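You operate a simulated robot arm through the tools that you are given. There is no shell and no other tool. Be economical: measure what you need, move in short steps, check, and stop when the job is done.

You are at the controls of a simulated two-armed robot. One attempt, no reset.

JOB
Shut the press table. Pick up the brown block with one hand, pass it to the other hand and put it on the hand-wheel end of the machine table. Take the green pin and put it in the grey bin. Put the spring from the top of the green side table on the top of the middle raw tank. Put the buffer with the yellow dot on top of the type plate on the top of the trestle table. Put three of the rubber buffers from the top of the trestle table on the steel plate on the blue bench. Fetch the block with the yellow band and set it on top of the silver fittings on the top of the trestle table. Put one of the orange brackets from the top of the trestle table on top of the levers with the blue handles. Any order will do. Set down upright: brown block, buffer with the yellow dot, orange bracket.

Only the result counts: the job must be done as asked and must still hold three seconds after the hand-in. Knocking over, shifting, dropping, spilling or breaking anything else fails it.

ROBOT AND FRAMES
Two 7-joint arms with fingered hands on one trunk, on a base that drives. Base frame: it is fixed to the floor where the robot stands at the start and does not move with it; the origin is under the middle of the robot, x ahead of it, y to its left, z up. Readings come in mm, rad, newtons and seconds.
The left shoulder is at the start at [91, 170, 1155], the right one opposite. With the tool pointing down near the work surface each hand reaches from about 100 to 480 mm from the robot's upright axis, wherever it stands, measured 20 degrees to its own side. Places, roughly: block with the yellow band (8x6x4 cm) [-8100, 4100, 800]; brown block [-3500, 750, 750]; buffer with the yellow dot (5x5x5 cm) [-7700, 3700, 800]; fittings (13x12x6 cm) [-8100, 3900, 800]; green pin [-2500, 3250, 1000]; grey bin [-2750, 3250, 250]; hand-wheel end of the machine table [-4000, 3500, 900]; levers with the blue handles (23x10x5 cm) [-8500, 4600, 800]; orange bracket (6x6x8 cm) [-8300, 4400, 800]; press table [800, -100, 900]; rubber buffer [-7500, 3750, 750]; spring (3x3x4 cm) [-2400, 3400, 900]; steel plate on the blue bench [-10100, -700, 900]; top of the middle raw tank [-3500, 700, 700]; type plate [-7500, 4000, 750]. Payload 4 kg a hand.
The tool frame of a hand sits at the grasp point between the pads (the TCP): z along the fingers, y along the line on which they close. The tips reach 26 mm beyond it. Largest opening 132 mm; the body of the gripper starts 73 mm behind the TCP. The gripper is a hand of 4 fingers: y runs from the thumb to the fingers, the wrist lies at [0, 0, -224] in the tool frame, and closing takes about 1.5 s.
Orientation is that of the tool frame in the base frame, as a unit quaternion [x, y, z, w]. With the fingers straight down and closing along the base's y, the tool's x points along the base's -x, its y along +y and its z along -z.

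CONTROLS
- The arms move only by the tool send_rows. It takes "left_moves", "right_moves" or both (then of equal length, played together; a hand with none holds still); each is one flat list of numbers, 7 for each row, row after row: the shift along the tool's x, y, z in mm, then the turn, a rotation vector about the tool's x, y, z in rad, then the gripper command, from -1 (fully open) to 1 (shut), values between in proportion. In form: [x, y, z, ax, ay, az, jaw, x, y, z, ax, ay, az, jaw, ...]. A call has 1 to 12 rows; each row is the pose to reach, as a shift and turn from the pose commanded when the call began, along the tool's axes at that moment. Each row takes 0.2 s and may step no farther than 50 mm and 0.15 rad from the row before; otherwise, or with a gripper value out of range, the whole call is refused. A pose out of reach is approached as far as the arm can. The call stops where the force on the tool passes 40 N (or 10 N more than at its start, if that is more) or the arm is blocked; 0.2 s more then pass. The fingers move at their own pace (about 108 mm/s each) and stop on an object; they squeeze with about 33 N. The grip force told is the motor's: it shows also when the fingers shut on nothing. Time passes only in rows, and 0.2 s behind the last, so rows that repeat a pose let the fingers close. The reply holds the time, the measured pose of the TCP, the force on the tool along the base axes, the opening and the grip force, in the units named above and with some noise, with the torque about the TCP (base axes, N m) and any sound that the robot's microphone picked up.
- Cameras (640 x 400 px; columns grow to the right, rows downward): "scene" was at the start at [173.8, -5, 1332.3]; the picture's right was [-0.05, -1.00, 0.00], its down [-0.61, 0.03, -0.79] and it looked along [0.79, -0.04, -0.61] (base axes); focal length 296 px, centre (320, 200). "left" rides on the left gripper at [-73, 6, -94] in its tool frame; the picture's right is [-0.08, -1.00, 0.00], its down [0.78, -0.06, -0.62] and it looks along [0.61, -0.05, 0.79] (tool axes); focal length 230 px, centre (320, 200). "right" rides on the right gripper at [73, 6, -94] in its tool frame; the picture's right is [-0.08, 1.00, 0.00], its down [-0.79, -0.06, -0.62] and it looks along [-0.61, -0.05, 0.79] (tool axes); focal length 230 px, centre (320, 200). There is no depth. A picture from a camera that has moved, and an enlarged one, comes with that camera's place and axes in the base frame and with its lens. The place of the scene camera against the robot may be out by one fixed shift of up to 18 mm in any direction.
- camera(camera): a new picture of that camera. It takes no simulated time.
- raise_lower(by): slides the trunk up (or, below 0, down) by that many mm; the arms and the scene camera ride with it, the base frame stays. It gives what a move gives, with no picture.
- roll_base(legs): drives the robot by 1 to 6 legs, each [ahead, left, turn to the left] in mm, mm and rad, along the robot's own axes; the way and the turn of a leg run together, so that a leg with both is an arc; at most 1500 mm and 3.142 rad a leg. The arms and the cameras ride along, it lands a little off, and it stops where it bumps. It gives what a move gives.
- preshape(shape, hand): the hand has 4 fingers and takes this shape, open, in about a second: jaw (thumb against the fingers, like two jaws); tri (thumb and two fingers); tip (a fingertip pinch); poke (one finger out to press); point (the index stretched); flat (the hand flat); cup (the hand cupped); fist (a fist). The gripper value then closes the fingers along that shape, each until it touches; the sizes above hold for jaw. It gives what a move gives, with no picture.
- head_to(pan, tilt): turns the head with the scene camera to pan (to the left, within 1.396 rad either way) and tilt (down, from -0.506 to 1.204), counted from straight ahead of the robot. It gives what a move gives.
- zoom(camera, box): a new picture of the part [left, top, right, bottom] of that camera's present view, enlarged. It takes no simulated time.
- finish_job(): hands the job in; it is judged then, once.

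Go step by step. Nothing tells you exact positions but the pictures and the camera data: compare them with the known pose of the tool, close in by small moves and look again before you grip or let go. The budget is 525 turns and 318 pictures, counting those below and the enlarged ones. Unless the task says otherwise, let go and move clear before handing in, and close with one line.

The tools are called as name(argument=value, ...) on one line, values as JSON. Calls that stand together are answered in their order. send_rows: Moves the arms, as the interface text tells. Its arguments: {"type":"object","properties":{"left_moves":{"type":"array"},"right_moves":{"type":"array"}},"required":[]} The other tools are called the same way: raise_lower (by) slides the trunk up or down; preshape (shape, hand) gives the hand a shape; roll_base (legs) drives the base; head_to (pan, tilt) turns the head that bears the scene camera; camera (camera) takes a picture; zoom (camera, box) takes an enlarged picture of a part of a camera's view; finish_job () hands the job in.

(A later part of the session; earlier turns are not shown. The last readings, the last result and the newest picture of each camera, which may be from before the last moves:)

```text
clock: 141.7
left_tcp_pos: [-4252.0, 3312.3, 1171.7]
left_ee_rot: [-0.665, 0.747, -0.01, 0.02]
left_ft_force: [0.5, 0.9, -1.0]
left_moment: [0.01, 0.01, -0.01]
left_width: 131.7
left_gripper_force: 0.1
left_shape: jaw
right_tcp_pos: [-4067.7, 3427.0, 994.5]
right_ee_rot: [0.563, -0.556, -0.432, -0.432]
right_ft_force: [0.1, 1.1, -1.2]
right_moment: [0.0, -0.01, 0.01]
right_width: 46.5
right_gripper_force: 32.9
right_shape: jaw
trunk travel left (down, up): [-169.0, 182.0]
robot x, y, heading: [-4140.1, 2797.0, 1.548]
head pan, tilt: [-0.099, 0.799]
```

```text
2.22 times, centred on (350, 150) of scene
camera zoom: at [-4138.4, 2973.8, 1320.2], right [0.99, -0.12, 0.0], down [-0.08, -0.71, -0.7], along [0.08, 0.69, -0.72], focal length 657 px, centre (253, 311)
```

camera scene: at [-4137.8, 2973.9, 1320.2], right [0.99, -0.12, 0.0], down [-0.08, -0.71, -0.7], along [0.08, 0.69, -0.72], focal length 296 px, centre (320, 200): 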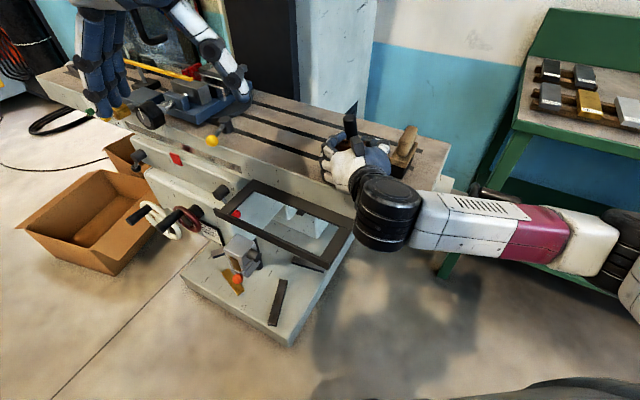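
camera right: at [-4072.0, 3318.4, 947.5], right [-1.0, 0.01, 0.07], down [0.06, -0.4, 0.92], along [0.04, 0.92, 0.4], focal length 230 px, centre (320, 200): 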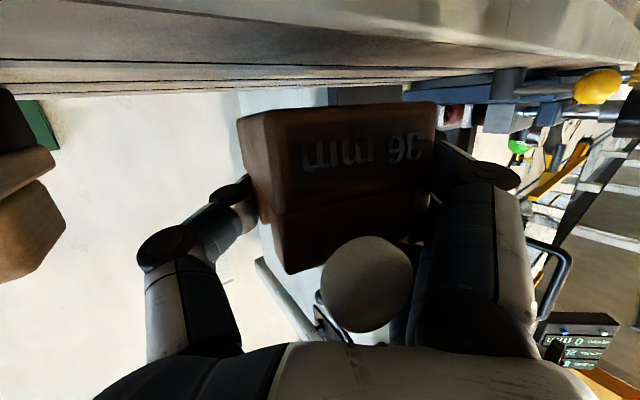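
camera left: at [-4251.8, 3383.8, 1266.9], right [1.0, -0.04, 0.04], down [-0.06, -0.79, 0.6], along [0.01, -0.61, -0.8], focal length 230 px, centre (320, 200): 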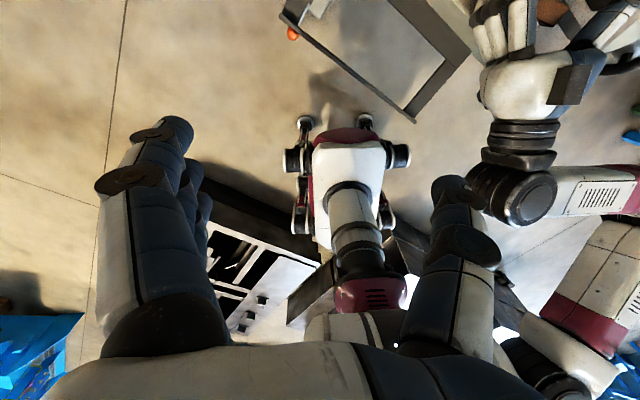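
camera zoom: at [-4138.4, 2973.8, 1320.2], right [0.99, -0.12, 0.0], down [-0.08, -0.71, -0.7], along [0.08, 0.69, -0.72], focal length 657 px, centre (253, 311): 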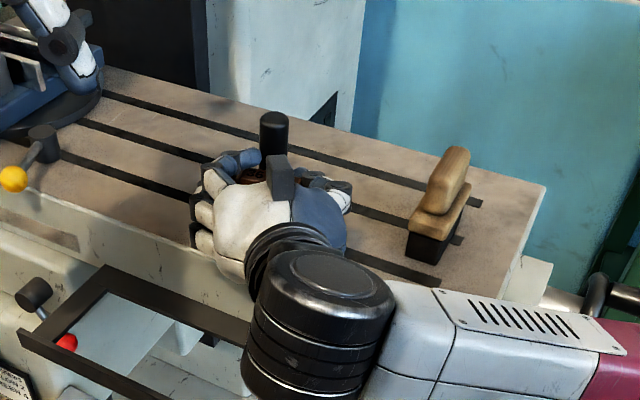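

The block is level with the table, but one corner would sit right at the edge. I'll move 25 mm further in and lower slowly until contact.

send_rows(right_moves=[-6, 0, 25, 0, 0, 0, 1, 4, 0, 28, 0, 0, 0, 1, 14, 0, 30, 0, 0, 0, 1, 22, 0, 32, 0, 0, 0, 1, 28, 0, 34, 0, 0, 0, 1, 33, 0, 35, 0, 0, 0, 1, 38, 0, 36, 0, 0, 0, 1])

camera(camera="right")

zoom(camera="scene", box=[240, 60, 460, 240])

```text
clock: 143.0
left_tcp_pos: [-4251.4, 3310.2, 1174.1]
left_ee_rot: [-0.664, 0.747, -0.009, 0.022]
left_ft_force: [-0.1, 0.1, 0.1]
left_moment: [-0.03, 0.0, -0.02]
left_width: 132.2
left_gripper_force: 0.1
left_shape: jaw
right_tcp_pos: [-4068.9, 3452.3, 971.5]
right_ee_rot: [0.556, -0.552, -0.442, -0.438]
right_ft_force: [0.8, -3.9, 19.6]
right_moment: [-0.25, -0.04, 0.02]
right_width: 46.5
right_gripper_force: 33.5
right_shape: jaw
trunk travel left (down, up): [-169.0, 182.0]
robot x, y, heading: [-4136.4, 2795.0, 1.558]
head pan, tilt: [-0.099, 0.799]
stopped in row 6 (right hand): the force on the tool passed its limit (the readings are from after the stop); the commanded pose is now the measured one
```

```text
226 pictures are left
camera right: at [-4073.9, 3346.3, 920.8], right [-1.0, 0.01, 0.08], down [0.07, -0.42, 0.9], along [0.04, 0.91, 0.42], focal length 230 px, centre (320, 200)
```

right: 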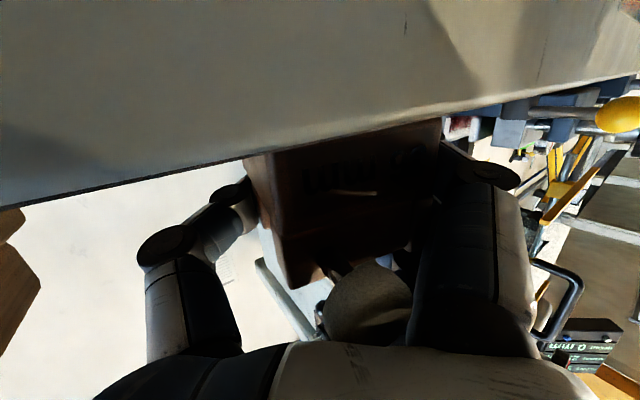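

```text
2.22 times, centred on (350, 150) of scene
camera zoom: at [-4137.8, 2972.4, 1320.3], right [0.99, -0.12, 0.0], down [-0.08, -0.71, -0.7], along [0.08, 0.69, -0.72], focal length 657 px, centre (253, 311)
```

zoom: 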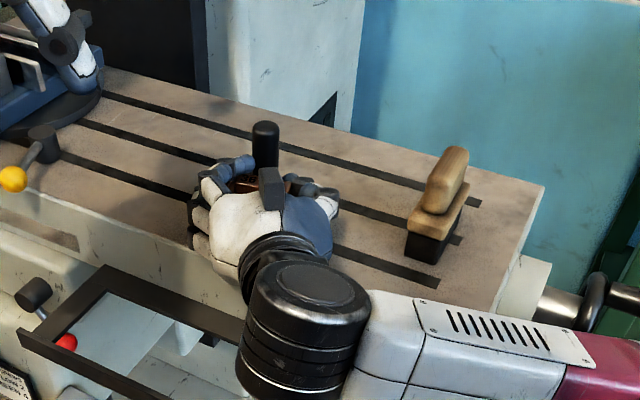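

Contact force of 20 N near the TCP suggests the block is resting on the table. I'll open the fingers a little and check.

send_rows(right_moves=[0, 0, 0, 0, 0, 0, 0.4, 0, 0, 0, 0, 0, 0, 0.25, 0, 0, 0, 0, 0, 0, 0.1, 0, 0, 0, 0, 0, 0, 0, 0, 0, 0, 0, 0, 0, -0.1])

camera(camera="right")

zoom(camera="scene", box=[240, 60, 460, 240])

```text
clock: 144.2
left_tcp_pos: [-4252.8, 3309.2, 1175.2]
left_ee_rot: [-0.665, 0.747, -0.008, 0.022]
left_ft_force: [0.6, 0.1, 0.1]
left_moment: [-0.02, -0.03, 0.02]
left_width: 131.8
left_gripper_force: 0.0
left_shape: jaw
right_tcp_pos: [-4069.4, 3451.6, 969.7]
right_ee_rot: [0.556, -0.55, -0.441, -0.439]
right_ft_force: [-3.3, 4.0, 32.2]
right_moment: [0.73, -1.19, 0.4]
right_width: 66.0
right_gripper_force: 0.1
right_shape: jaw
trunk travel left (down, up): [-169.0, 182.0]
robot x, y, heading: [-4138.6, 2796.2, 1.552]
head pan, tilt: [-0.099, 0.799]
```

```text
224 pictures are left
camera right: at [-4074.5, 3345.5, 920.2], right [-1.0, 0.01, 0.07], down [0.06, -0.42, 0.9], along [0.04, 0.91, 0.42], focal length 230 px, centre (320, 200)
```

right: 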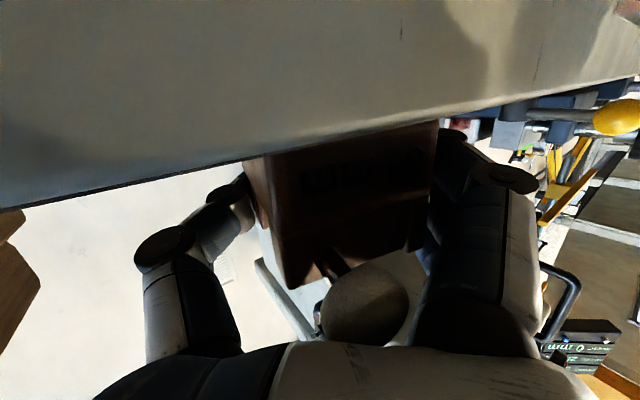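

```text
2.22 times, centred on (350, 150) of scene
camera zoom: at [-4139.0, 2971.2, 1320.8], right [0.99, -0.12, 0.0], down [-0.08, -0.71, -0.7], along [0.08, 0.69, -0.72], focal length 657 px, centre (253, 311)
```

zoom: 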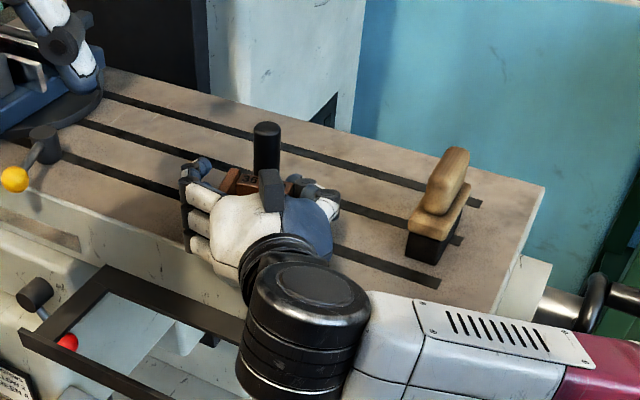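

The block stands on its own, and a finger presses on the table. I'll lift a few mm, open wider and withdraw backward and up.

send_rows(right_moves=[-5, 0, 0, 0, 0, 0, -0.1, -8, 0, -1, 0, 0, 0, -0.3, -8, 0, -4, 0, 0, 0, -0.4, -8, 0, -12, 0, 0, 0, -0.4])

camera(camera="right")

zoom(camera="scene", box=[240, 60, 460, 240])

```text
clock: 145.2
left_tcp_pos: [-4251.6, 3311.1, 1173.7]
left_ee_rot: [-0.665, 0.747, -0.01, 0.019]
left_ft_force: [0.6, -0.2, -0.8]
left_moment: [0.01, -0.01, 0.03]
left_width: 131.8
left_gripper_force: 0.0
left_shape: jaw
right_tcp_pos: [-4068.0, 3443.9, 975.9]
right_ee_rot: [0.559, -0.554, -0.437, -0.436]
right_ft_force: [0.2, 0.4, -0.9]
right_moment: [-0.03, 0.02, 0.04]
right_width: 92.2
right_gripper_force: 0.1
right_shape: jaw
trunk travel left (down, up): [-169.0, 182.0]
robot x, y, heading: [-4137.2, 2796.3, 1.556]
head pan, tilt: [-0.099, 0.799]
```

```text
222 pictures are left
camera right: at [-4073.6, 3335.9, 926.1], right [-1.0, 0.01, 0.07], down [0.06, -0.41, 0.91], along [0.04, 0.91, 0.41], focal length 230 px, centre (320, 200)
```

right: 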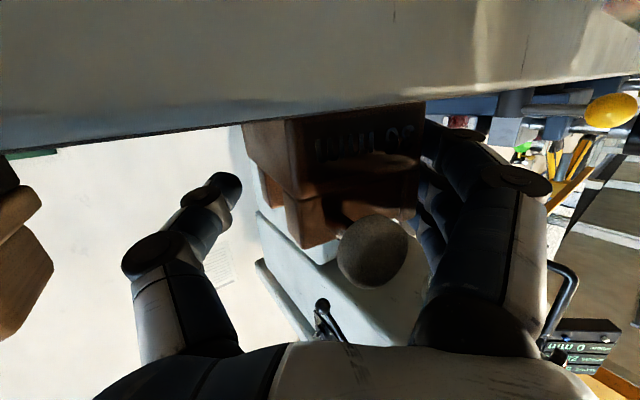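

```text
2.22 times, centred on (350, 150) of scene
camera zoom: at [-4138.0, 2973.8, 1320.1], right [0.99, -0.12, 0.0], down [-0.08, -0.71, -0.7], along [0.08, 0.69, -0.72], focal length 657 px, centre (253, 311)
```

zoom: 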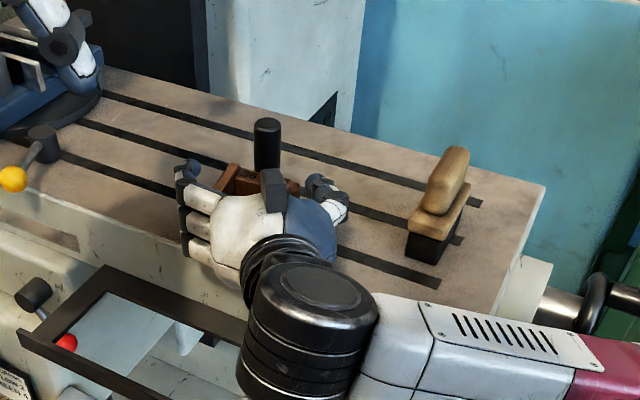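

The block stays standing as the hand backs off. I'll drive straight back and inspect.

roll_base(legs=[[-220, 0, 0]])

zoom(camera="scene", box=[240, 30, 460, 200])

```text
clock: 146.9
left_tcp_pos: [-4256.9, 3092.0, 1173.7]
left_ee_rot: [-0.664, 0.747, -0.009, 0.022]
left_ft_force: [-0.6, 0.2, -0.1]
left_moment: [0.0, -0.01, 0.01]
left_width: 131.8
left_gripper_force: 0.0
left_shape: jaw
right_tcp_pos: [-4073.7, 3225.6, 977.8]
right_ee_rot: [0.558, -0.552, -0.439, -0.437]
right_ft_force: [0.2, 1.4, -0.3]
right_moment: [0.0, -0.03, 0.01]
right_width: 92.0
right_gripper_force: 0.1
right_shape: jaw
trunk travel left (down, up): [-169.0, 182.0]
robot x, y, heading: [-4144.3, 2579.3, 1.551]
head pan, tilt: [-0.099, 0.799]
```

```text
2.35 times, centred on (350, 115) of scene
camera zoom: at [-4142.4, 2754.7, 1320.3], right [0.99, -0.12, 0.0], down [-0.08, -0.71, -0.7], along [0.08, 0.69, -0.72], focal length 696 px, centre (249, 400)
```

zoom: 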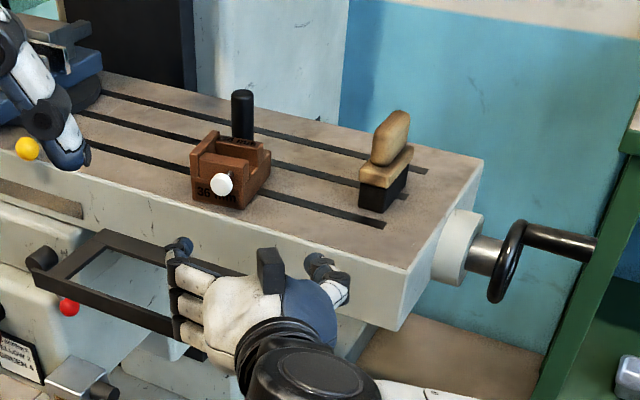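

The brown block stands upright on the hand-wheel end. Next is the green side table; I'll return the right hand to pointing down and drive over to face it.

send_rows(right_moves=[-25, 0, -6, 0, 0.14, 0, -1, -50, 0, -12, 0, 0.28, 0, -1, -75, 0, -18, 0, 0.42, 0, -1, -97, 0, -25, 0, 0.56, 0, -1, -110, 0, -25, 0, 0.7, 0, -1, -110, 0, -35, 0, 0.84, 0, -1, -110, 0, -45, 0, 0.98, 0, -1, -110, 0, -60, 0, 1.12, 0, -1, -110, 0, -75, 0, 1.26, 0, -1, -110, 0, -90, 0, 1.31, 0, -1])

roll_base(legs=[[-100, 0, 0], [0, -1277, 0], [280, 0, 0], [0, 0, -0.59]])

head_to(pan=0.0, tilt=0.6)

camera(camera="scene")

```text
clock: 149.1
left_tcp_pos: [-4256.1, 3092.3, 1172.3]
left_ee_rot: [-0.665, 0.746, -0.01, 0.021]
left_ft_force: [0.1, 0.3, -0.1]
left_moment: [0.01, -0.01, -0.01]
left_width: 132.0
left_gripper_force: 0.0
left_shape: jaw
right_tcp_pos: [-4073.6, 3162.1, 1105.0]
right_ee_rot: [0.71, -0.704, -0.008, -0.009]
right_ft_force: [0.2, -0.4, 0.9]
right_moment: [0.02, -0.01, -0.02]
right_width: 132.0
right_gripper_force: 0.0
right_shape: jaw
trunk travel left (down, up): [-169.0, 182.0]
robot x, y, heading: [-4140.3, 2578.9, 1.558]
head pan, tilt: [-0.099, 0.799]
```

```text
clock: 150.4
left_tcp_pos: [-4227.1, 3030.4, 1174.8]
left_ee_rot: [-0.663, 0.749, -0.009, 0.021]
left_ft_force: [-1.1, 0.7, 1.1]
left_moment: [0.02, -0.06, 0.02]
left_width: 131.5
left_gripper_force: 0.0
left_shape: jaw
right_tcp_pos: [-4044.1, 3100.8, 1104.2]
right_ee_rot: [0.707, -0.707, -0.007, -0.01]
right_ft_force: [1.0, -0.9, -0.6]
right_moment: [0.02, 0.0, -0.04]
right_width: 131.8
right_gripper_force: 0.0
right_shape: jaw
trunk travel left (down, up): [-169.0, 182.0]
robot x, y, heading: [-4117.5, 2512.4, 1.548]
head pan, tilt: [-0.099, 0.799]
stopped in leg 2: the robot was blocked; the commanded pose is now the measured one
```

```text
clock: 151.2
left_tcp_pos: [-4227.5, 3032.0, 1172.8]
left_ee_rot: [-0.662, 0.749, -0.01, 0.021]
left_ft_force: [-0.2, -1.2, 0.5]
left_moment: [0.05, 0.0, 0.0]
left_width: 131.6
left_gripper_force: 0.1
left_shape: jaw
right_tcp_pos: [-4043.8, 3102.2, 1103.8]
right_ee_rot: [0.708, -0.706, -0.008, -0.008]
right_ft_force: [0.4, -0.2, 0.0]
right_moment: [0.01, 0.0, -0.01]
right_width: 132.0
right_gripper_force: 0.1
right_shape: jaw
trunk travel left (down, up): [-169.0, 182.0]
robot x, y, heading: [-4113.9, 2511.4, 1.546]
head pan, tilt: [0.0, 0.6]
```

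```text
219 pictures are left
camera scene: at [-4122.6, 2702.3, 1337.0], right [1.0, -0.02, 0.0], down [-0.01, -0.57, -0.82], along [0.02, 0.82, -0.57], focal length 296 px, centre (320, 200)
```

scene: 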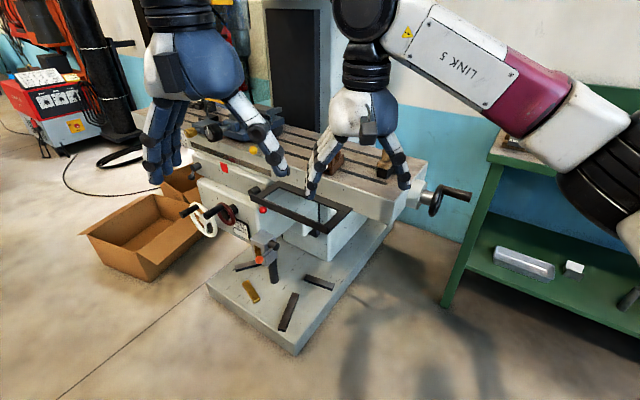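

Something behind me, the rear end of the pallet, blocks the sideways move. I'll go forward first and then right.

roll_base(legs=[[180, 0, 0], [0, -1280, 0], [90, 0, 0]])

roll_base(legs=[[0, 0, -0.59]])

camera(camera="scene")

```text
clock: 159.6
left_tcp_pos: [-2948.6, 3276.4, 1173.8]
left_ee_rot: [-0.664, 0.748, -0.009, 0.021]
left_ft_force: [-0.9, -0.7, 1.4]
left_moment: [0.03, 0.0, -0.01]
left_width: 132.1
left_gripper_force: 0.0
left_shape: jaw
right_tcp_pos: [-2767.0, 3345.8, 1104.0]
right_ee_rot: [0.709, -0.705, -0.007, -0.008]
right_ft_force: [0.9, -0.1, 0.1]
right_moment: [0.02, -0.02, 0.05]
right_width: 131.8
right_gripper_force: 0.0
right_shape: jaw
trunk travel left (down, up): [-169.0, 182.0]
robot x, y, heading: [-2834.8, 2760.7, 1.554]
head pan, tilt: [0.0, 0.6]
stopped in leg 3: the robot was blocked; the commanded pose is now the measured one
```

```text
clock: 161.6
left_tcp_pos: [-2645.3, 3255.1, 1173.1]
left_ee_rot: [-0.421, 0.907, -0.015, 0.017]
left_ft_force: [0.2, 0.7, -0.5]
left_moment: [0.02, 0.02, 0.01]
left_width: 132.0
left_gripper_force: 0.0
left_shape: jaw
right_tcp_pos: [-2455.2, 3211.3, 1103.6]
right_ee_rot: [-0.476, 0.879, 0.005, 0.01]
right_ft_force: [-0.4, -0.7, 0.2]
right_moment: [0.01, 0.01, -0.02]
right_width: 131.7
right_gripper_force: 0.1
right_shape: jaw
trunk travel left (down, up): [-169.0, 182.0]
robot x, y, heading: [-2835.7, 2763.6, 0.963]
head pan, tilt: [0.0, 0.6]
```

```text
218 pictures are left
camera scene: at [-2740.8, 2914.2, 1337.1], right [0.82, -0.57, 0.0], down [-0.32, -0.47, -0.83], along [0.47, 0.68, -0.56], focal length 296 px, centre (320, 200)
```

scene: 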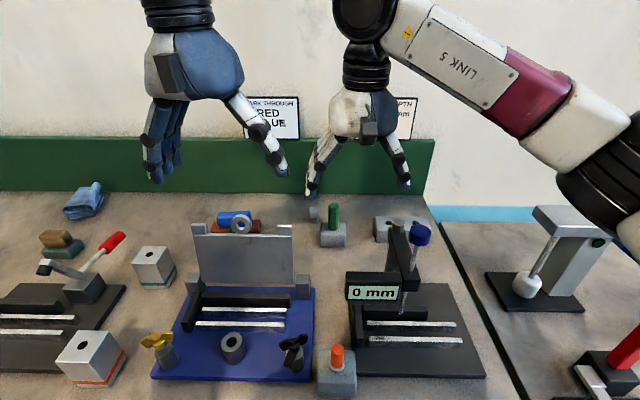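

I'm in front of the green side table: the green pin stands in a small holder, and there are various parts around it. I'll zoom in to identify the spring.

zoom(camera="scene", box=[130, 180, 330, 390])

zoom(camera="scene", box=[300, 180, 500, 390])

head_to(pan=0.7, tilt=0.7)

camera(camera="scene")

head_to(pan=0.0, tilt=1.0)

camera(camera="scene")

```text
1.90 times, centred on (230, 285) of scene
camera zoom: at [-2740.8, 2914.2, 1337.1], right [0.82, -0.57, 0.0], down [-0.32, -0.47, -0.83], along [0.47, 0.68, -0.56], focal length 563 px, centre (491, 38)
```

zoom: 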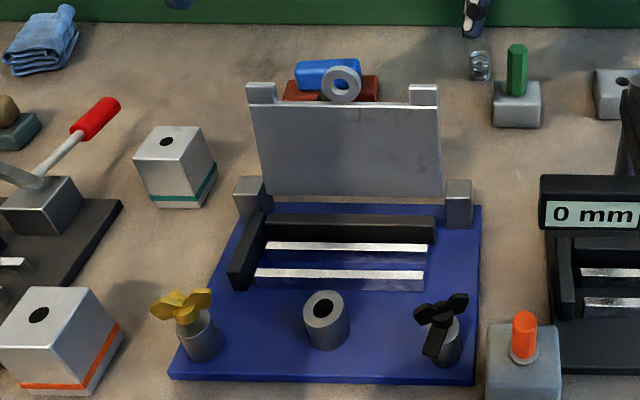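

```text
1.90 times, centred on (400, 285) of scene
camera zoom: at [-2740.8, 2914.2, 1337.1], right [0.82, -0.57, 0.0], down [-0.32, -0.47, -0.83], along [0.47, 0.68, -0.56], focal length 563 px, centre (168, 38)
```

zoom: 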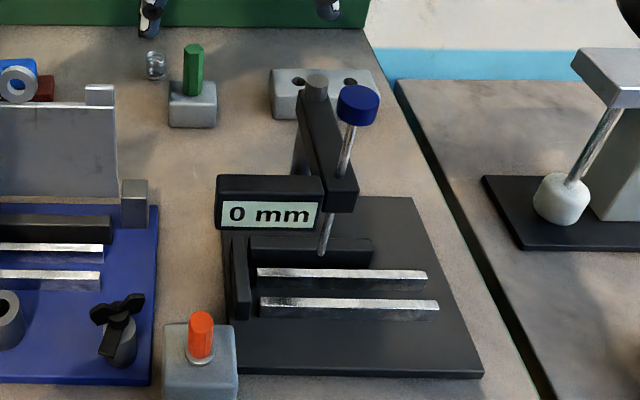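

```text
clock: 162.7
left_tcp_pos: [-2645.7, 3253.9, 1172.2]
left_ee_rot: [-0.421, 0.907, -0.015, 0.017]
left_ft_force: [-0.1, -0.8, 1.3]
left_moment: [0.02, 0.01, 0.0]
left_width: 132.1
left_gripper_force: 0.0
left_shape: jaw
right_tcp_pos: [-2455.3, 3212.6, 1103.8]
right_ee_rot: [-0.477, 0.879, 0.005, 0.011]
right_ft_force: [0.3, 0.2, -0.8]
right_moment: [0.01, -0.04, -0.03]
right_width: 131.9
right_gripper_force: 0.1
right_shape: jaw
trunk travel left (down, up): [-169.0, 182.0]
robot x, y, heading: [-2837.4, 2761.4, 0.966]
head pan, tilt: [0.7, 0.7]
```

```text
215 pictures are left
camera scene: at [-2799.4, 2926.2, 1328.5], right [1.0, 0.1, 0.0], down [0.06, -0.64, -0.77], along [-0.07, 0.76, -0.64], focal length 296 px, centre (320, 200)
```

scene: 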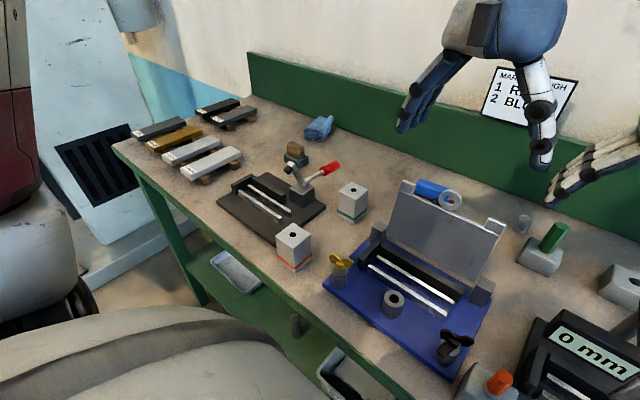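

```text
clock: 163.7
left_tcp_pos: [-2646.1, 3255.2, 1172.4]
left_ee_rot: [-0.42, 0.907, -0.016, 0.016]
left_ft_force: [0.0, 0.4, -0.3]
left_moment: [0.01, 0.01, -0.02]
left_width: 131.9
left_gripper_force: 0.1
left_shape: jaw
right_tcp_pos: [-2455.8, 3211.1, 1104.4]
right_ee_rot: [-0.476, 0.879, 0.004, 0.01]
right_ft_force: [-0.1, 0.2, 0.2]
right_moment: [-0.01, -0.01, -0.06]
right_width: 131.8
right_gripper_force: 0.2
right_shape: jaw
trunk travel left (down, up): [-169.0, 182.0]
robot x, y, heading: [-2834.5, 2759.9, 0.97]
head pan, tilt: [0.0, 1.0]
```

```text
214 pictures are left
camera scene: at [-2751.8, 2899.1, 1305.1], right [0.82, -0.57, 0.0], down [-0.48, -0.69, -0.54], along [0.31, 0.45, -0.84], focal length 296 px, centre (320, 200)
```

scene: 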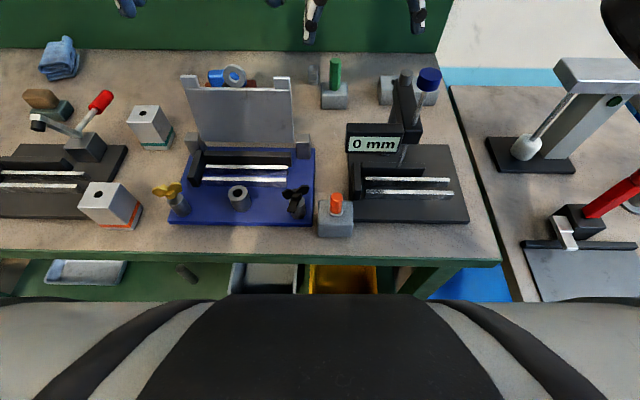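

The spring is the small silver coil beside the green pin, near [-2438, 3376], and the pin is near [-2430, 3315]. The grey bin is on the lower shelf near [-2745, 3265, 280]. I'll clear the right hand up and away, lean in, and bring the left hand over the pin.

send_rows(right_moves=[20, -30, -40, 0, 0, 0, -1, 50, -60, -80, 0, 0, 0, -1, 80, -90, -120, 0, 0, 0, -1, 110, -120, -160, 0, 0, 0, -1, 140, -150, -180, 0, 0, 0, -1], left_moves=[0, 0, 0, 0, 0, 0, -1, 0, 0, 0, 0, 0, 0, -1, 0, 0, 0, 0, 0, 0, -1, 0, 0, 0, 0, 0, 0, -1, 0, 0, 0, 0, 0, 0, -1])

raise_lower(by=-100)

head_to(pan=0.0, tilt=0.75)

camera(camera="scene")

camera(camera="left")

```text
refused: row 1 steps farther than a row can; nothing moved
```

```text
clock: 165.1
left_tcp_pos: [-2647.7, 3252.7, 1075.1]
left_ee_rot: [-0.422, 0.906, -0.014, 0.02]
left_ft_force: [0.5, -0.4, 0.0]
left_moment: [0.03, -0.02, 0.03]
left_width: 131.7
left_gripper_force: 0.1
left_shape: jaw
right_tcp_pos: [-2455.4, 3210.1, 1005.2]
right_ee_rot: [-0.477, 0.879, 0.005, 0.011]
right_ft_force: [0.5, 1.4, 0.4]
right_moment: [0.07, -0.02, 0.02]
right_width: 131.6
right_gripper_force: 0.0
right_shape: jaw
trunk travel left (down, up): [-69.0, 282.0]
robot x, y, heading: [-2835.3, 2759.3, 0.965]
head pan, tilt: [0.0, 1.0]
```

```text
clock: 165.8
left_tcp_pos: [-2645.9, 3254.0, 1072.2]
left_ee_rot: [-0.421, 0.907, -0.015, 0.017]
left_ft_force: [0.2, -1.0, 0.4]
left_moment: [-0.02, 0.01, -0.01]
left_width: 131.8
left_gripper_force: 0.0
left_shape: jaw
right_tcp_pos: [-2455.1, 3210.2, 1004.7]
right_ee_rot: [-0.476, 0.879, 0.006, 0.011]
right_ft_force: [-0.3, -0.9, 0.5]
right_moment: [0.01, 0.01, -0.01]
right_width: 131.8
right_gripper_force: 0.1
right_shape: jaw
trunk travel left (down, up): [-69.0, 282.0]
robot x, y, heading: [-2835.2, 2758.1, 0.963]
head pan, tilt: [0.0, 0.75]
```

```text
213 pictures are left
camera scene: at [-2685.8, 2994.6, 1211.1], right [0.82, -0.57, 0.0], down [-0.39, -0.56, -0.73], along [0.41, 0.6, -0.68], focal length 296 px, centre (320, 200)
```

scene: 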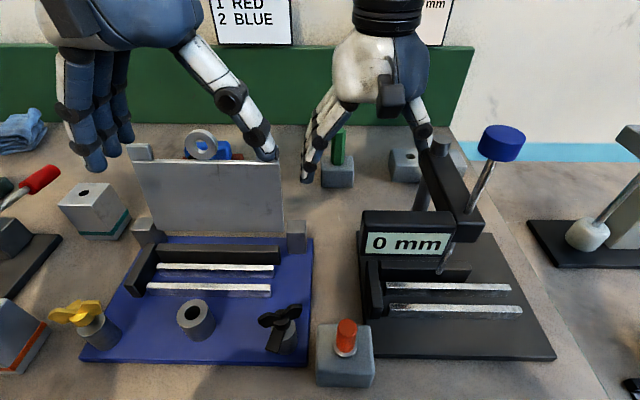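

```text
212 pictures are left
camera left: at [-2606.2, 3315.3, 1166.8], right [0.81, -0.58, 0.04], down [-0.49, -0.63, 0.6], along [-0.33, -0.51, -0.8], focal length 230 px, centre (320, 200)
```

left: 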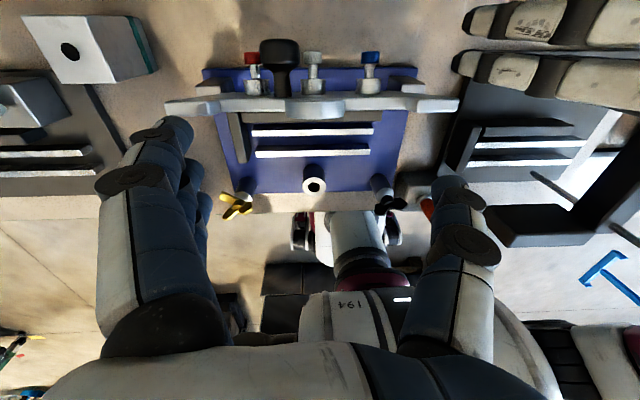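

Everything stayed clear. The right hand is already beside the pin, so I'll use the right hand for it and look from its camera.

camera(camera="right")

zoom(camera="scene", box=[260, 100, 420, 220])

```text
211 pictures are left
camera right: at [-2501.6, 3152.7, 1095.0], right [-0.79, 0.61, 0.0], down [0.47, 0.61, 0.63], along [0.39, 0.5, -0.77], focal length 230 px, centre (320, 200)
```

right: 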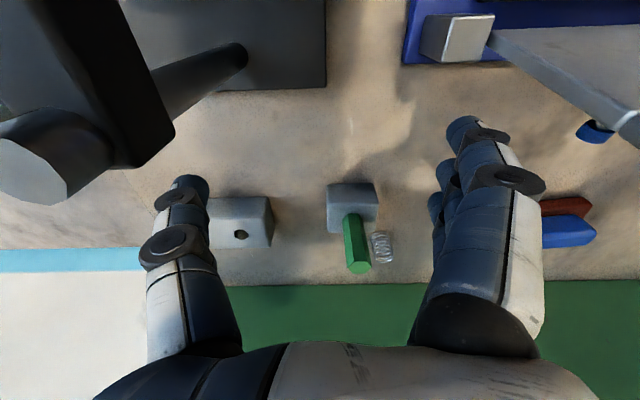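

```text
3.33 times, centred on (340, 160) of scene
camera zoom: at [-2685.8, 2994.6, 1211.1], right [0.82, -0.57, 0.0], down [-0.39, -0.56, -0.73], along [0.41, 0.6, -0.68], focal length 986 px, centre (253, 333)
```

zoom: 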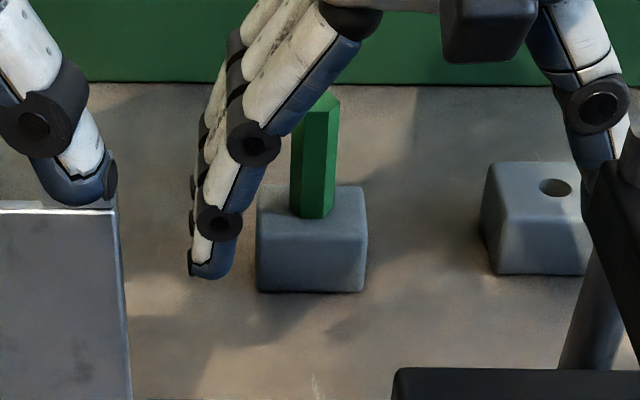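

The pin's base is at about [-2431, 3289, 935] and its top at z ≈ 990. I'll slide the right hand forward so the pin stands between the open fingers, then check.

send_rows(right_moves=[-26, 8, 0, 0, 0, 0, -1, -53, 16, 0, 0, 0, 0, -1, -79, 23, 5, 0, 0, 0, -1])

camera(camera="right")

zoom(camera="scene", box=[260, 80, 420, 220])

```text
clock: 166.6
left_tcp_pos: [-2646.3, 3254.3, 1071.7]
left_ee_rot: [-0.421, 0.907, -0.016, 0.017]
left_ft_force: [-0.5, -0.8, -0.9]
left_moment: [-0.02, 0.01, 0.03]
left_width: 132.0
left_gripper_force: 0.0
left_shape: jaw
right_tcp_pos: [-2431.3, 3289.2, 999.9]
right_ee_rot: [-0.476, 0.879, 0.003, 0.011]
right_ft_force: [0.0, 0.7, 0.6]
right_moment: [0.01, 0.01, 0.02]
right_width: 132.0
right_gripper_force: 0.0
right_shape: jaw
trunk travel left (down, up): [-69.0, 282.0]
robot x, y, heading: [-2836.0, 2762.7, 0.966]
head pan, tilt: [0.0, 0.75]
```

```text
209 pictures are left
camera right: at [-2477.7, 3231.7, 1091.2], right [-0.79, 0.61, 0.0], down [0.47, 0.61, 0.63], along [0.39, 0.5, -0.77], focal length 230 px, centre (320, 200)
```

right: 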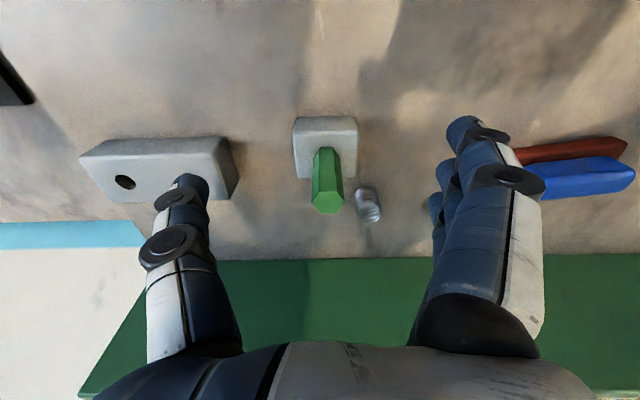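

```text
2.86 times, centred on (340, 150) of scene
camera zoom: at [-2685.9, 2995.1, 1211.0], right [0.82, -0.57, 0.0], down [-0.39, -0.56, -0.73], along [0.41, 0.6, -0.68], focal length 845 px, centre (263, 343)
```

zoom: 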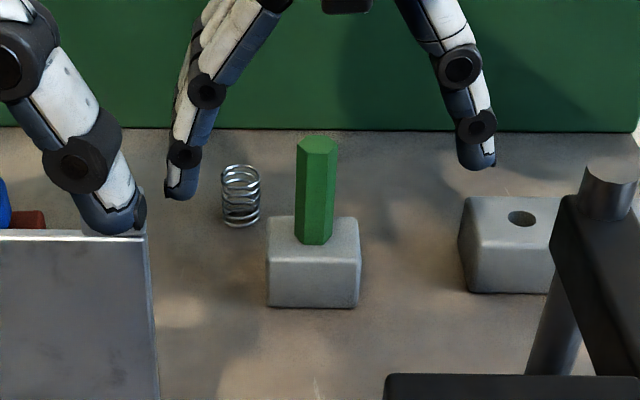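

Comparing the two views puts the pin at [-2421, 3310] with its top at z ≈ 976. I'll shift 23 mm forward, narrow the fingers and descend partway.

send_rows(right_moves=[-23, 3, 0, 0, 0, 0, -0.5, -23, 3, 10, 0, 0, 0, -0.3, -23, 3, 22, 0, 0, 0, -0.2])

camera(camera="right")

zoom(camera="scene", box=[260, 80, 420, 220])

```text
clock: 167.4
left_tcp_pos: [-2645.8, 3254.0, 1072.7]
left_ee_rot: [-0.421, 0.907, -0.015, 0.016]
left_ft_force: [0.1, 0.2, 0.7]
left_moment: [0.02, 0.01, -0.03]
left_width: 132.1
left_gripper_force: 0.1
left_shape: jaw
right_tcp_pos: [-2420.8, 3311.6, 978.0]
right_ee_rot: [-0.477, 0.879, 0.005, 0.01]
right_ft_force: [-0.5, 0.1, 0.0]
right_moment: [0.02, 0.01, 0.01]
right_width: 79.8
right_gripper_force: 0.0
right_shape: jaw
trunk travel left (down, up): [-69.0, 282.0]
robot x, y, heading: [-2837.7, 2759.5, 0.962]
head pan, tilt: [0.0, 0.75]
```

```text
207 pictures are left
camera right: at [-2466.8, 3252.3, 1069.7], right [-0.79, 0.61, 0.0], down [0.47, 0.61, 0.63], along [0.39, 0.5, -0.77], focal length 230 px, centre (320, 200)
```

right: 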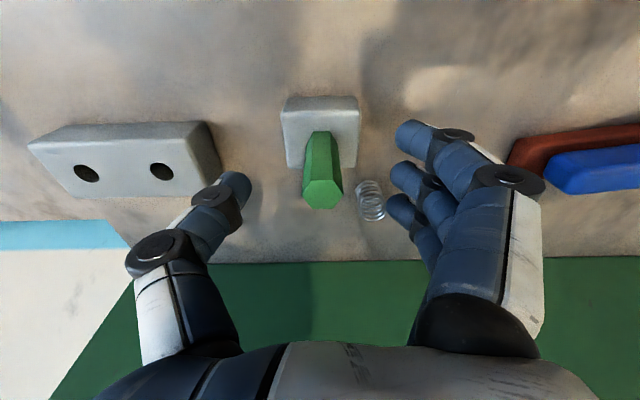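

```text
2.86 times, centred on (340, 150) of scene
camera zoom: at [-2685.8, 2994.8, 1211.1], right [0.82, -0.57, 0.0], down [-0.39, -0.56, -0.73], along [0.41, 0.6, -0.68], focal length 845 px, centre (263, 343)
```

zoom: 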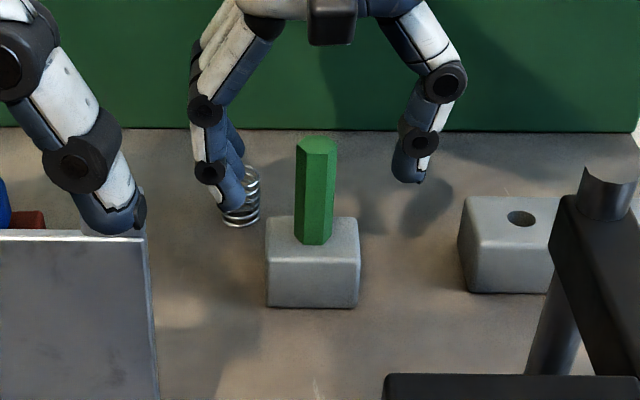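

The pin is on the tool axis, and the spring sits beyond the fingers with a small gap. I'll descend 32 mm and close on the pin.

send_rows(right_moves=[0, 0, 16, 0, 0, 0, -0.1, 0, 0, 32, 0, 0, 0, 0])

send_rows(right_moves=[0, 0, 0, 0, 0, 0, 0.5, 0, 0, 0, 0, 0, 0, 1, 0, 0, 0, 0, 0, 0, 1, 0, 0, 0, 0, 0, 0, 1])

camera(camera="right")

zoom(camera="scene", box=[260, 80, 420, 220])

```text
clock: 168.0
left_tcp_pos: [-2646.6, 3255.3, 1073.0]
left_ee_rot: [-0.42, 0.907, -0.015, 0.018]
left_ft_force: [-0.1, -0.6, 0.6]
left_moment: [-0.01, 0.02, -0.02]
left_width: 131.8
left_gripper_force: 0.1
left_shape: jaw
right_tcp_pos: [-2420.2, 3311.1, 947.2]
right_ee_rot: [-0.476, 0.879, 0.004, 0.01]
right_ft_force: [0.3, 0.8, -0.7]
right_moment: [0.0, 0.04, -0.01]
right_width: 66.9
right_gripper_force: 0.1
right_shape: jaw
trunk travel left (down, up): [-69.0, 282.0]
robot x, y, heading: [-2834.7, 2766.2, 0.969]
head pan, tilt: [0.0, 0.75]
```

```text
clock: 169.0
left_tcp_pos: [-2644.2, 3253.7, 1072.5]
left_ee_rot: [-0.421, 0.907, -0.014, 0.016]
left_ft_force: [0.3, -0.3, 0.0]
left_moment: [0.01, -0.01, 0.01]
left_width: 131.7
left_gripper_force: 0.0
left_shape: jaw
right_tcp_pos: [-2417.2, 3309.7, 945.5]
right_ee_rot: [-0.475, 0.88, 0.005, 0.011]
right_ft_force: [10.9, -5.9, -0.1]
right_moment: [-0.03, -0.11, 0.04]
right_width: 2.7
right_gripper_force: 33.3
right_shape: jaw
trunk travel left (down, up): [-69.0, 282.0]
robot x, y, heading: [-2834.8, 2761.4, 0.963]
head pan, tilt: [0.0, 0.75]
```

```text
205 pictures are left
camera right: at [-2464.1, 3251.2, 1037.8], right [-0.79, 0.61, 0.0], down [0.47, 0.61, 0.63], along [0.39, 0.5, -0.77], focal length 230 px, centre (320, 200)
```

right: 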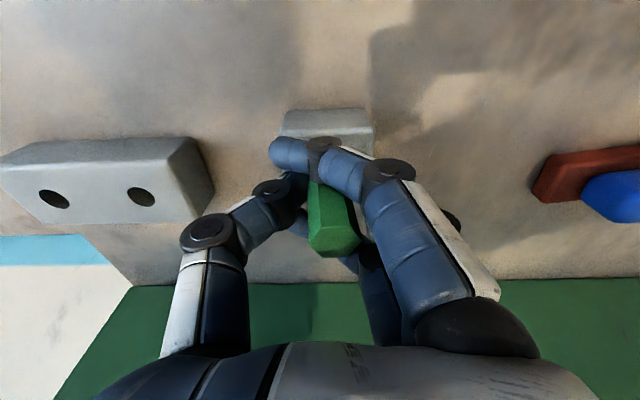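

```text
2.86 times, centred on (340, 150) of scene
camera zoom: at [-2684.4, 2993.7, 1211.1], right [0.82, -0.57, 0.0], down [-0.39, -0.56, -0.73], along [0.41, 0.6, -0.68], focal length 845 px, centre (263, 343)
```

zoom: 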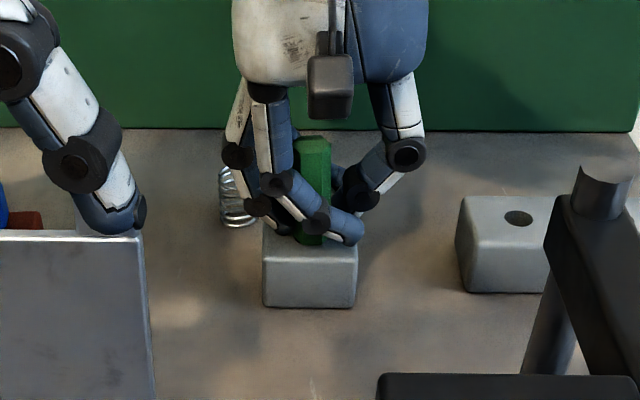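

The pin is gripped. I'll ease the side load and pull straight up slowly.

send_rows(right_moves=[0, -3, 0, 0, 0, 0, 1, 0, -3, -8, 0, 0, 0, 1, 0, -3, -18, 0, 0, 0, 1, 0, -3, -30, 0, 0, 0, 1, 0, -3, -45, 0, 0, 0, 1, 0, -3, -65, 0, 0, 0, 1, 0, -3, -85, 0, 0, 0, 1])

camera(camera="right")

zoom(camera="scene", box=[260, 60, 420, 220])

```text
clock: 170.6
left_tcp_pos: [-2646.9, 3253.6, 1072.8]
left_ee_rot: [-0.421, 0.907, -0.015, 0.017]
left_ft_force: [0.0, 0.2, 0.2]
left_moment: [0.02, -0.02, 0.01]
left_width: 132.1
left_gripper_force: 0.0
left_shape: jaw
right_tcp_pos: [-2417.5, 3309.9, 1033.2]
right_ee_rot: [-0.477, 0.879, 0.005, 0.011]
right_ft_force: [-0.6, 0.5, -1.5]
right_moment: [0.01, -0.03, 0.0]
right_width: 1.2
right_gripper_force: 32.7
right_shape: jaw
trunk travel left (down, up): [-69.0, 282.0]
robot x, y, heading: [-2837.5, 2758.4, 0.966]
head pan, tilt: [0.0, 0.75]
```

```text
203 pictures are left
camera right: at [-2464.7, 3250.6, 1124.7], right [-0.79, 0.61, 0.0], down [0.47, 0.61, 0.63], along [0.39, 0.5, -0.77], focal length 230 px, centre (320, 200)
```

right: 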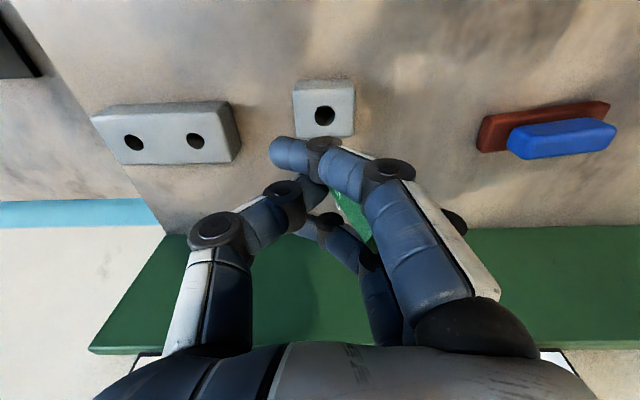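

```text
2.50 times, centred on (340, 140) of scene
camera zoom: at [-2686.1, 2994.5, 1211.3], right [0.82, -0.57, 0.0], down [-0.39, -0.56, -0.73], along [0.41, 0.6, -0.68], focal length 739 px, centre (270, 350)
```

zoom: 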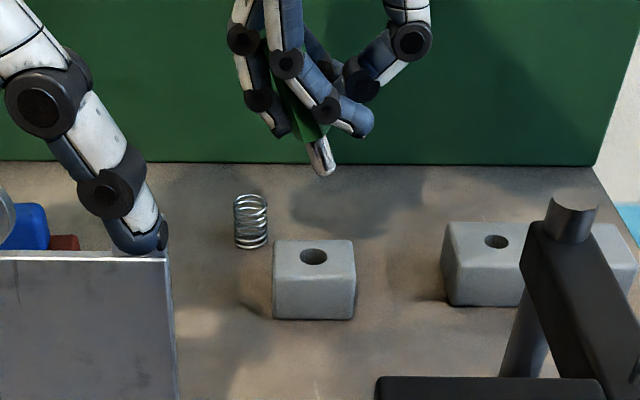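

The pin is out cleanly and its holder hasn't moved. I'll back the right hand off and bring the free left hand over the spring.

send_rows(right_moves=[25, -15, -30, 0, 0, 0, 1, 50, -35, -60, 0, 0, 0, 1, 85, -60, -70, 0, 0, 0, 1, 120, -85, -70, 0, 0, 0, 1, 150, -110, -70, 0, 0, 0, 1])

send_rows(left_moves=[-41, -14, 0, 0, 0, 0, -1, -82, -28, 0, 0, 0, 0, -1, -123, -42, 0, 0, 0, 0, -1, -164, -56, 0, 0, 0, 0, -0.6, -205, -70, 0, 0, 0, 0, -0.4, -225, -80, 20, 0, 0, 0, -0.2])

camera(camera="left")

camera(camera="scene")

```text
clock: 171.8
left_tcp_pos: [-2644.2, 3254.4, 1073.4]
left_ee_rot: [-0.42, 0.907, -0.015, 0.016]
left_ft_force: [0.1, 0.1, 0.0]
left_moment: [-0.03, 0.03, -0.02]
left_width: 131.9
left_gripper_force: 0.0
left_shape: jaw
right_tcp_pos: [-2409.6, 3120.7, 1093.1]
right_ee_rot: [-0.476, 0.879, 0.004, 0.01]
right_ft_force: [0.7, -1.2, 1.6]
right_moment: [0.02, 0.03, 0.01]
right_width: 1.5
right_gripper_force: 33.0
right_shape: jaw
trunk travel left (down, up): [-69.0, 282.0]
robot x, y, heading: [-2836.8, 2762.5, 0.965]
head pan, tilt: [0.0, 0.75]
```

```text
clock: 173.2
left_tcp_pos: [-2442.3, 3371.1, 1060.8]
left_ee_rot: [-0.42, 0.907, -0.015, 0.017]
left_ft_force: [0.7, -0.5, 0.5]
left_moment: [0.03, 0.01, -0.02]
left_width: 80.1
left_gripper_force: 0.1
left_shape: jaw
right_tcp_pos: [-2409.1, 3120.7, 1094.1]
right_ee_rot: [-0.477, 0.879, 0.005, 0.011]
right_ft_force: [0.5, 0.7, 2.9]
right_moment: [0.03, 0.07, 0.04]
right_width: 1.3
right_gripper_force: 32.8
right_shape: jaw
trunk travel left (down, up): [-69.0, 282.0]
robot x, y, heading: [-2836.5, 2759.9, 0.969]
head pan, tilt: [0.0, 0.75]
```

```text
201 pictures are left
camera left: at [-2400.8, 3432.8, 1154.1], right [0.81, -0.59, 0.04], down [-0.49, -0.63, 0.6], along [-0.33, -0.51, -0.8], focal length 230 px, centre (320, 200)
```

left: 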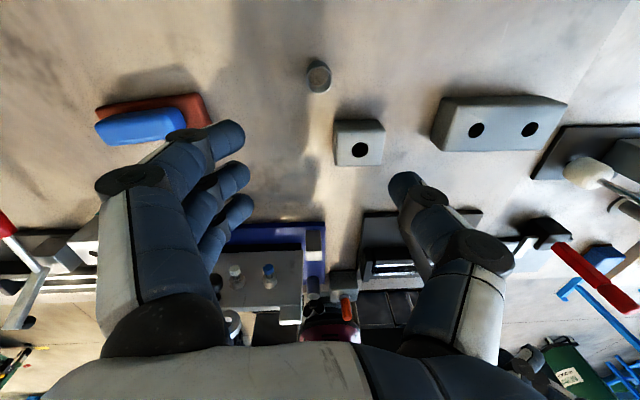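

```text
200 pictures are left
camera scene: at [-2686.0, 2994.2, 1211.3], right [0.82, -0.57, 0.0], down [-0.39, -0.56, -0.73], along [0.41, 0.6, -0.68], focal length 296 px, centre (320, 200)
```

scene: 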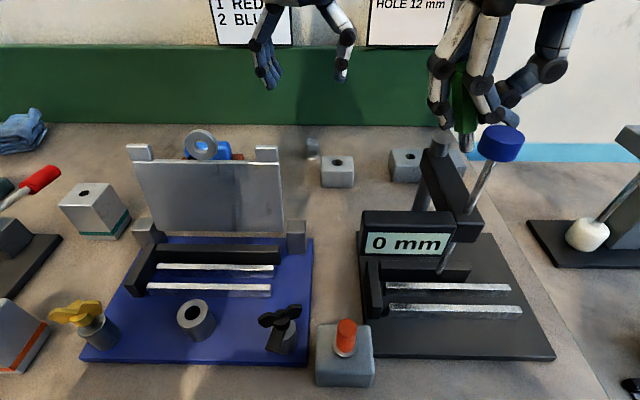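

The spring's centre is at about [-2419, 3392, 897] and the table top at z ≈ 877. The backboard is close behind, so I'll pitch the left hand forward 0.25 rad to keep its camera pod clear, and descend partway. I'll also raise the right hand away from the gauge.

send_rows(left_moves=[-15, -3, 20, 0, -0.12, 0, -0.2, -31, -5, 50, 0, -0.25, 0, -0.1, -31, -5, 80, 0, -0.25, 0, -0.1], right_moves=[10, 0, -30, 0, 0, 0, 1, 20, 0, -60, 0, 0, 0, 1, 20, 0, -60, 0, 0, 0, 1])

camera(camera="left")

zoom(camera="scene", box=[240, 40, 400, 200])

```text
clock: 174.0
left_tcp_pos: [-2410.1, 3393.3, 978.3]
left_ee_rot: [-0.42, 0.898, 0.038, 0.129]
left_ft_force: [0.1, 0.2, -1.0]
left_moment: [-0.01, -0.02, 0.03]
left_width: 73.3
left_gripper_force: 0.2
left_shape: jaw
right_tcp_pos: [-2421.0, 3104.5, 1152.9]
right_ee_rot: [-0.476, 0.879, 0.005, 0.01]
right_ft_force: [0.5, 0.0, -0.6]
right_moment: [0.01, 0.01, -0.03]
right_width: 1.5
right_gripper_force: 33.0
right_shape: jaw
trunk travel left (down, up): [-69.0, 282.0]
robot x, y, heading: [-2835.4, 2762.6, 0.965]
head pan, tilt: [0.0, 0.75]
```

```text
199 pictures are left
camera left: at [-2388.6, 3435.7, 1087.2], right [0.81, -0.59, 0.06], down [-0.56, -0.73, 0.39], along [-0.18, -0.35, -0.92], focal length 230 px, centre (320, 200)
```

left: 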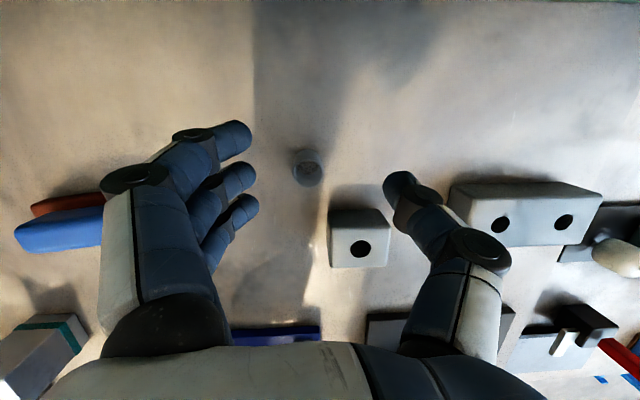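

```text
2.50 times, centred on (320, 120) of scene
camera zoom: at [-2685.1, 2995.3, 1210.7], right [0.82, -0.57, 0.0], down [-0.39, -0.56, -0.73], along [0.41, 0.6, -0.68], focal length 739 px, centre (320, 400)
```

zoom: 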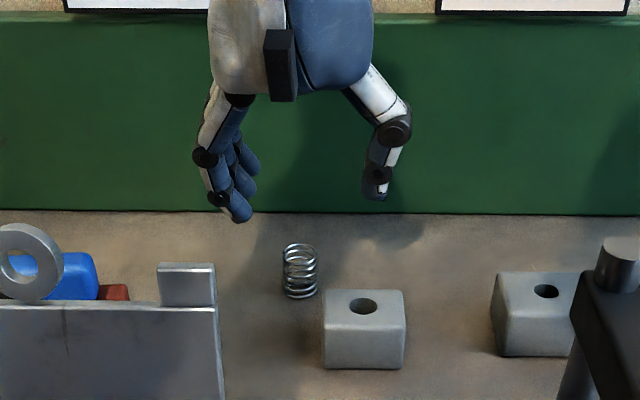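

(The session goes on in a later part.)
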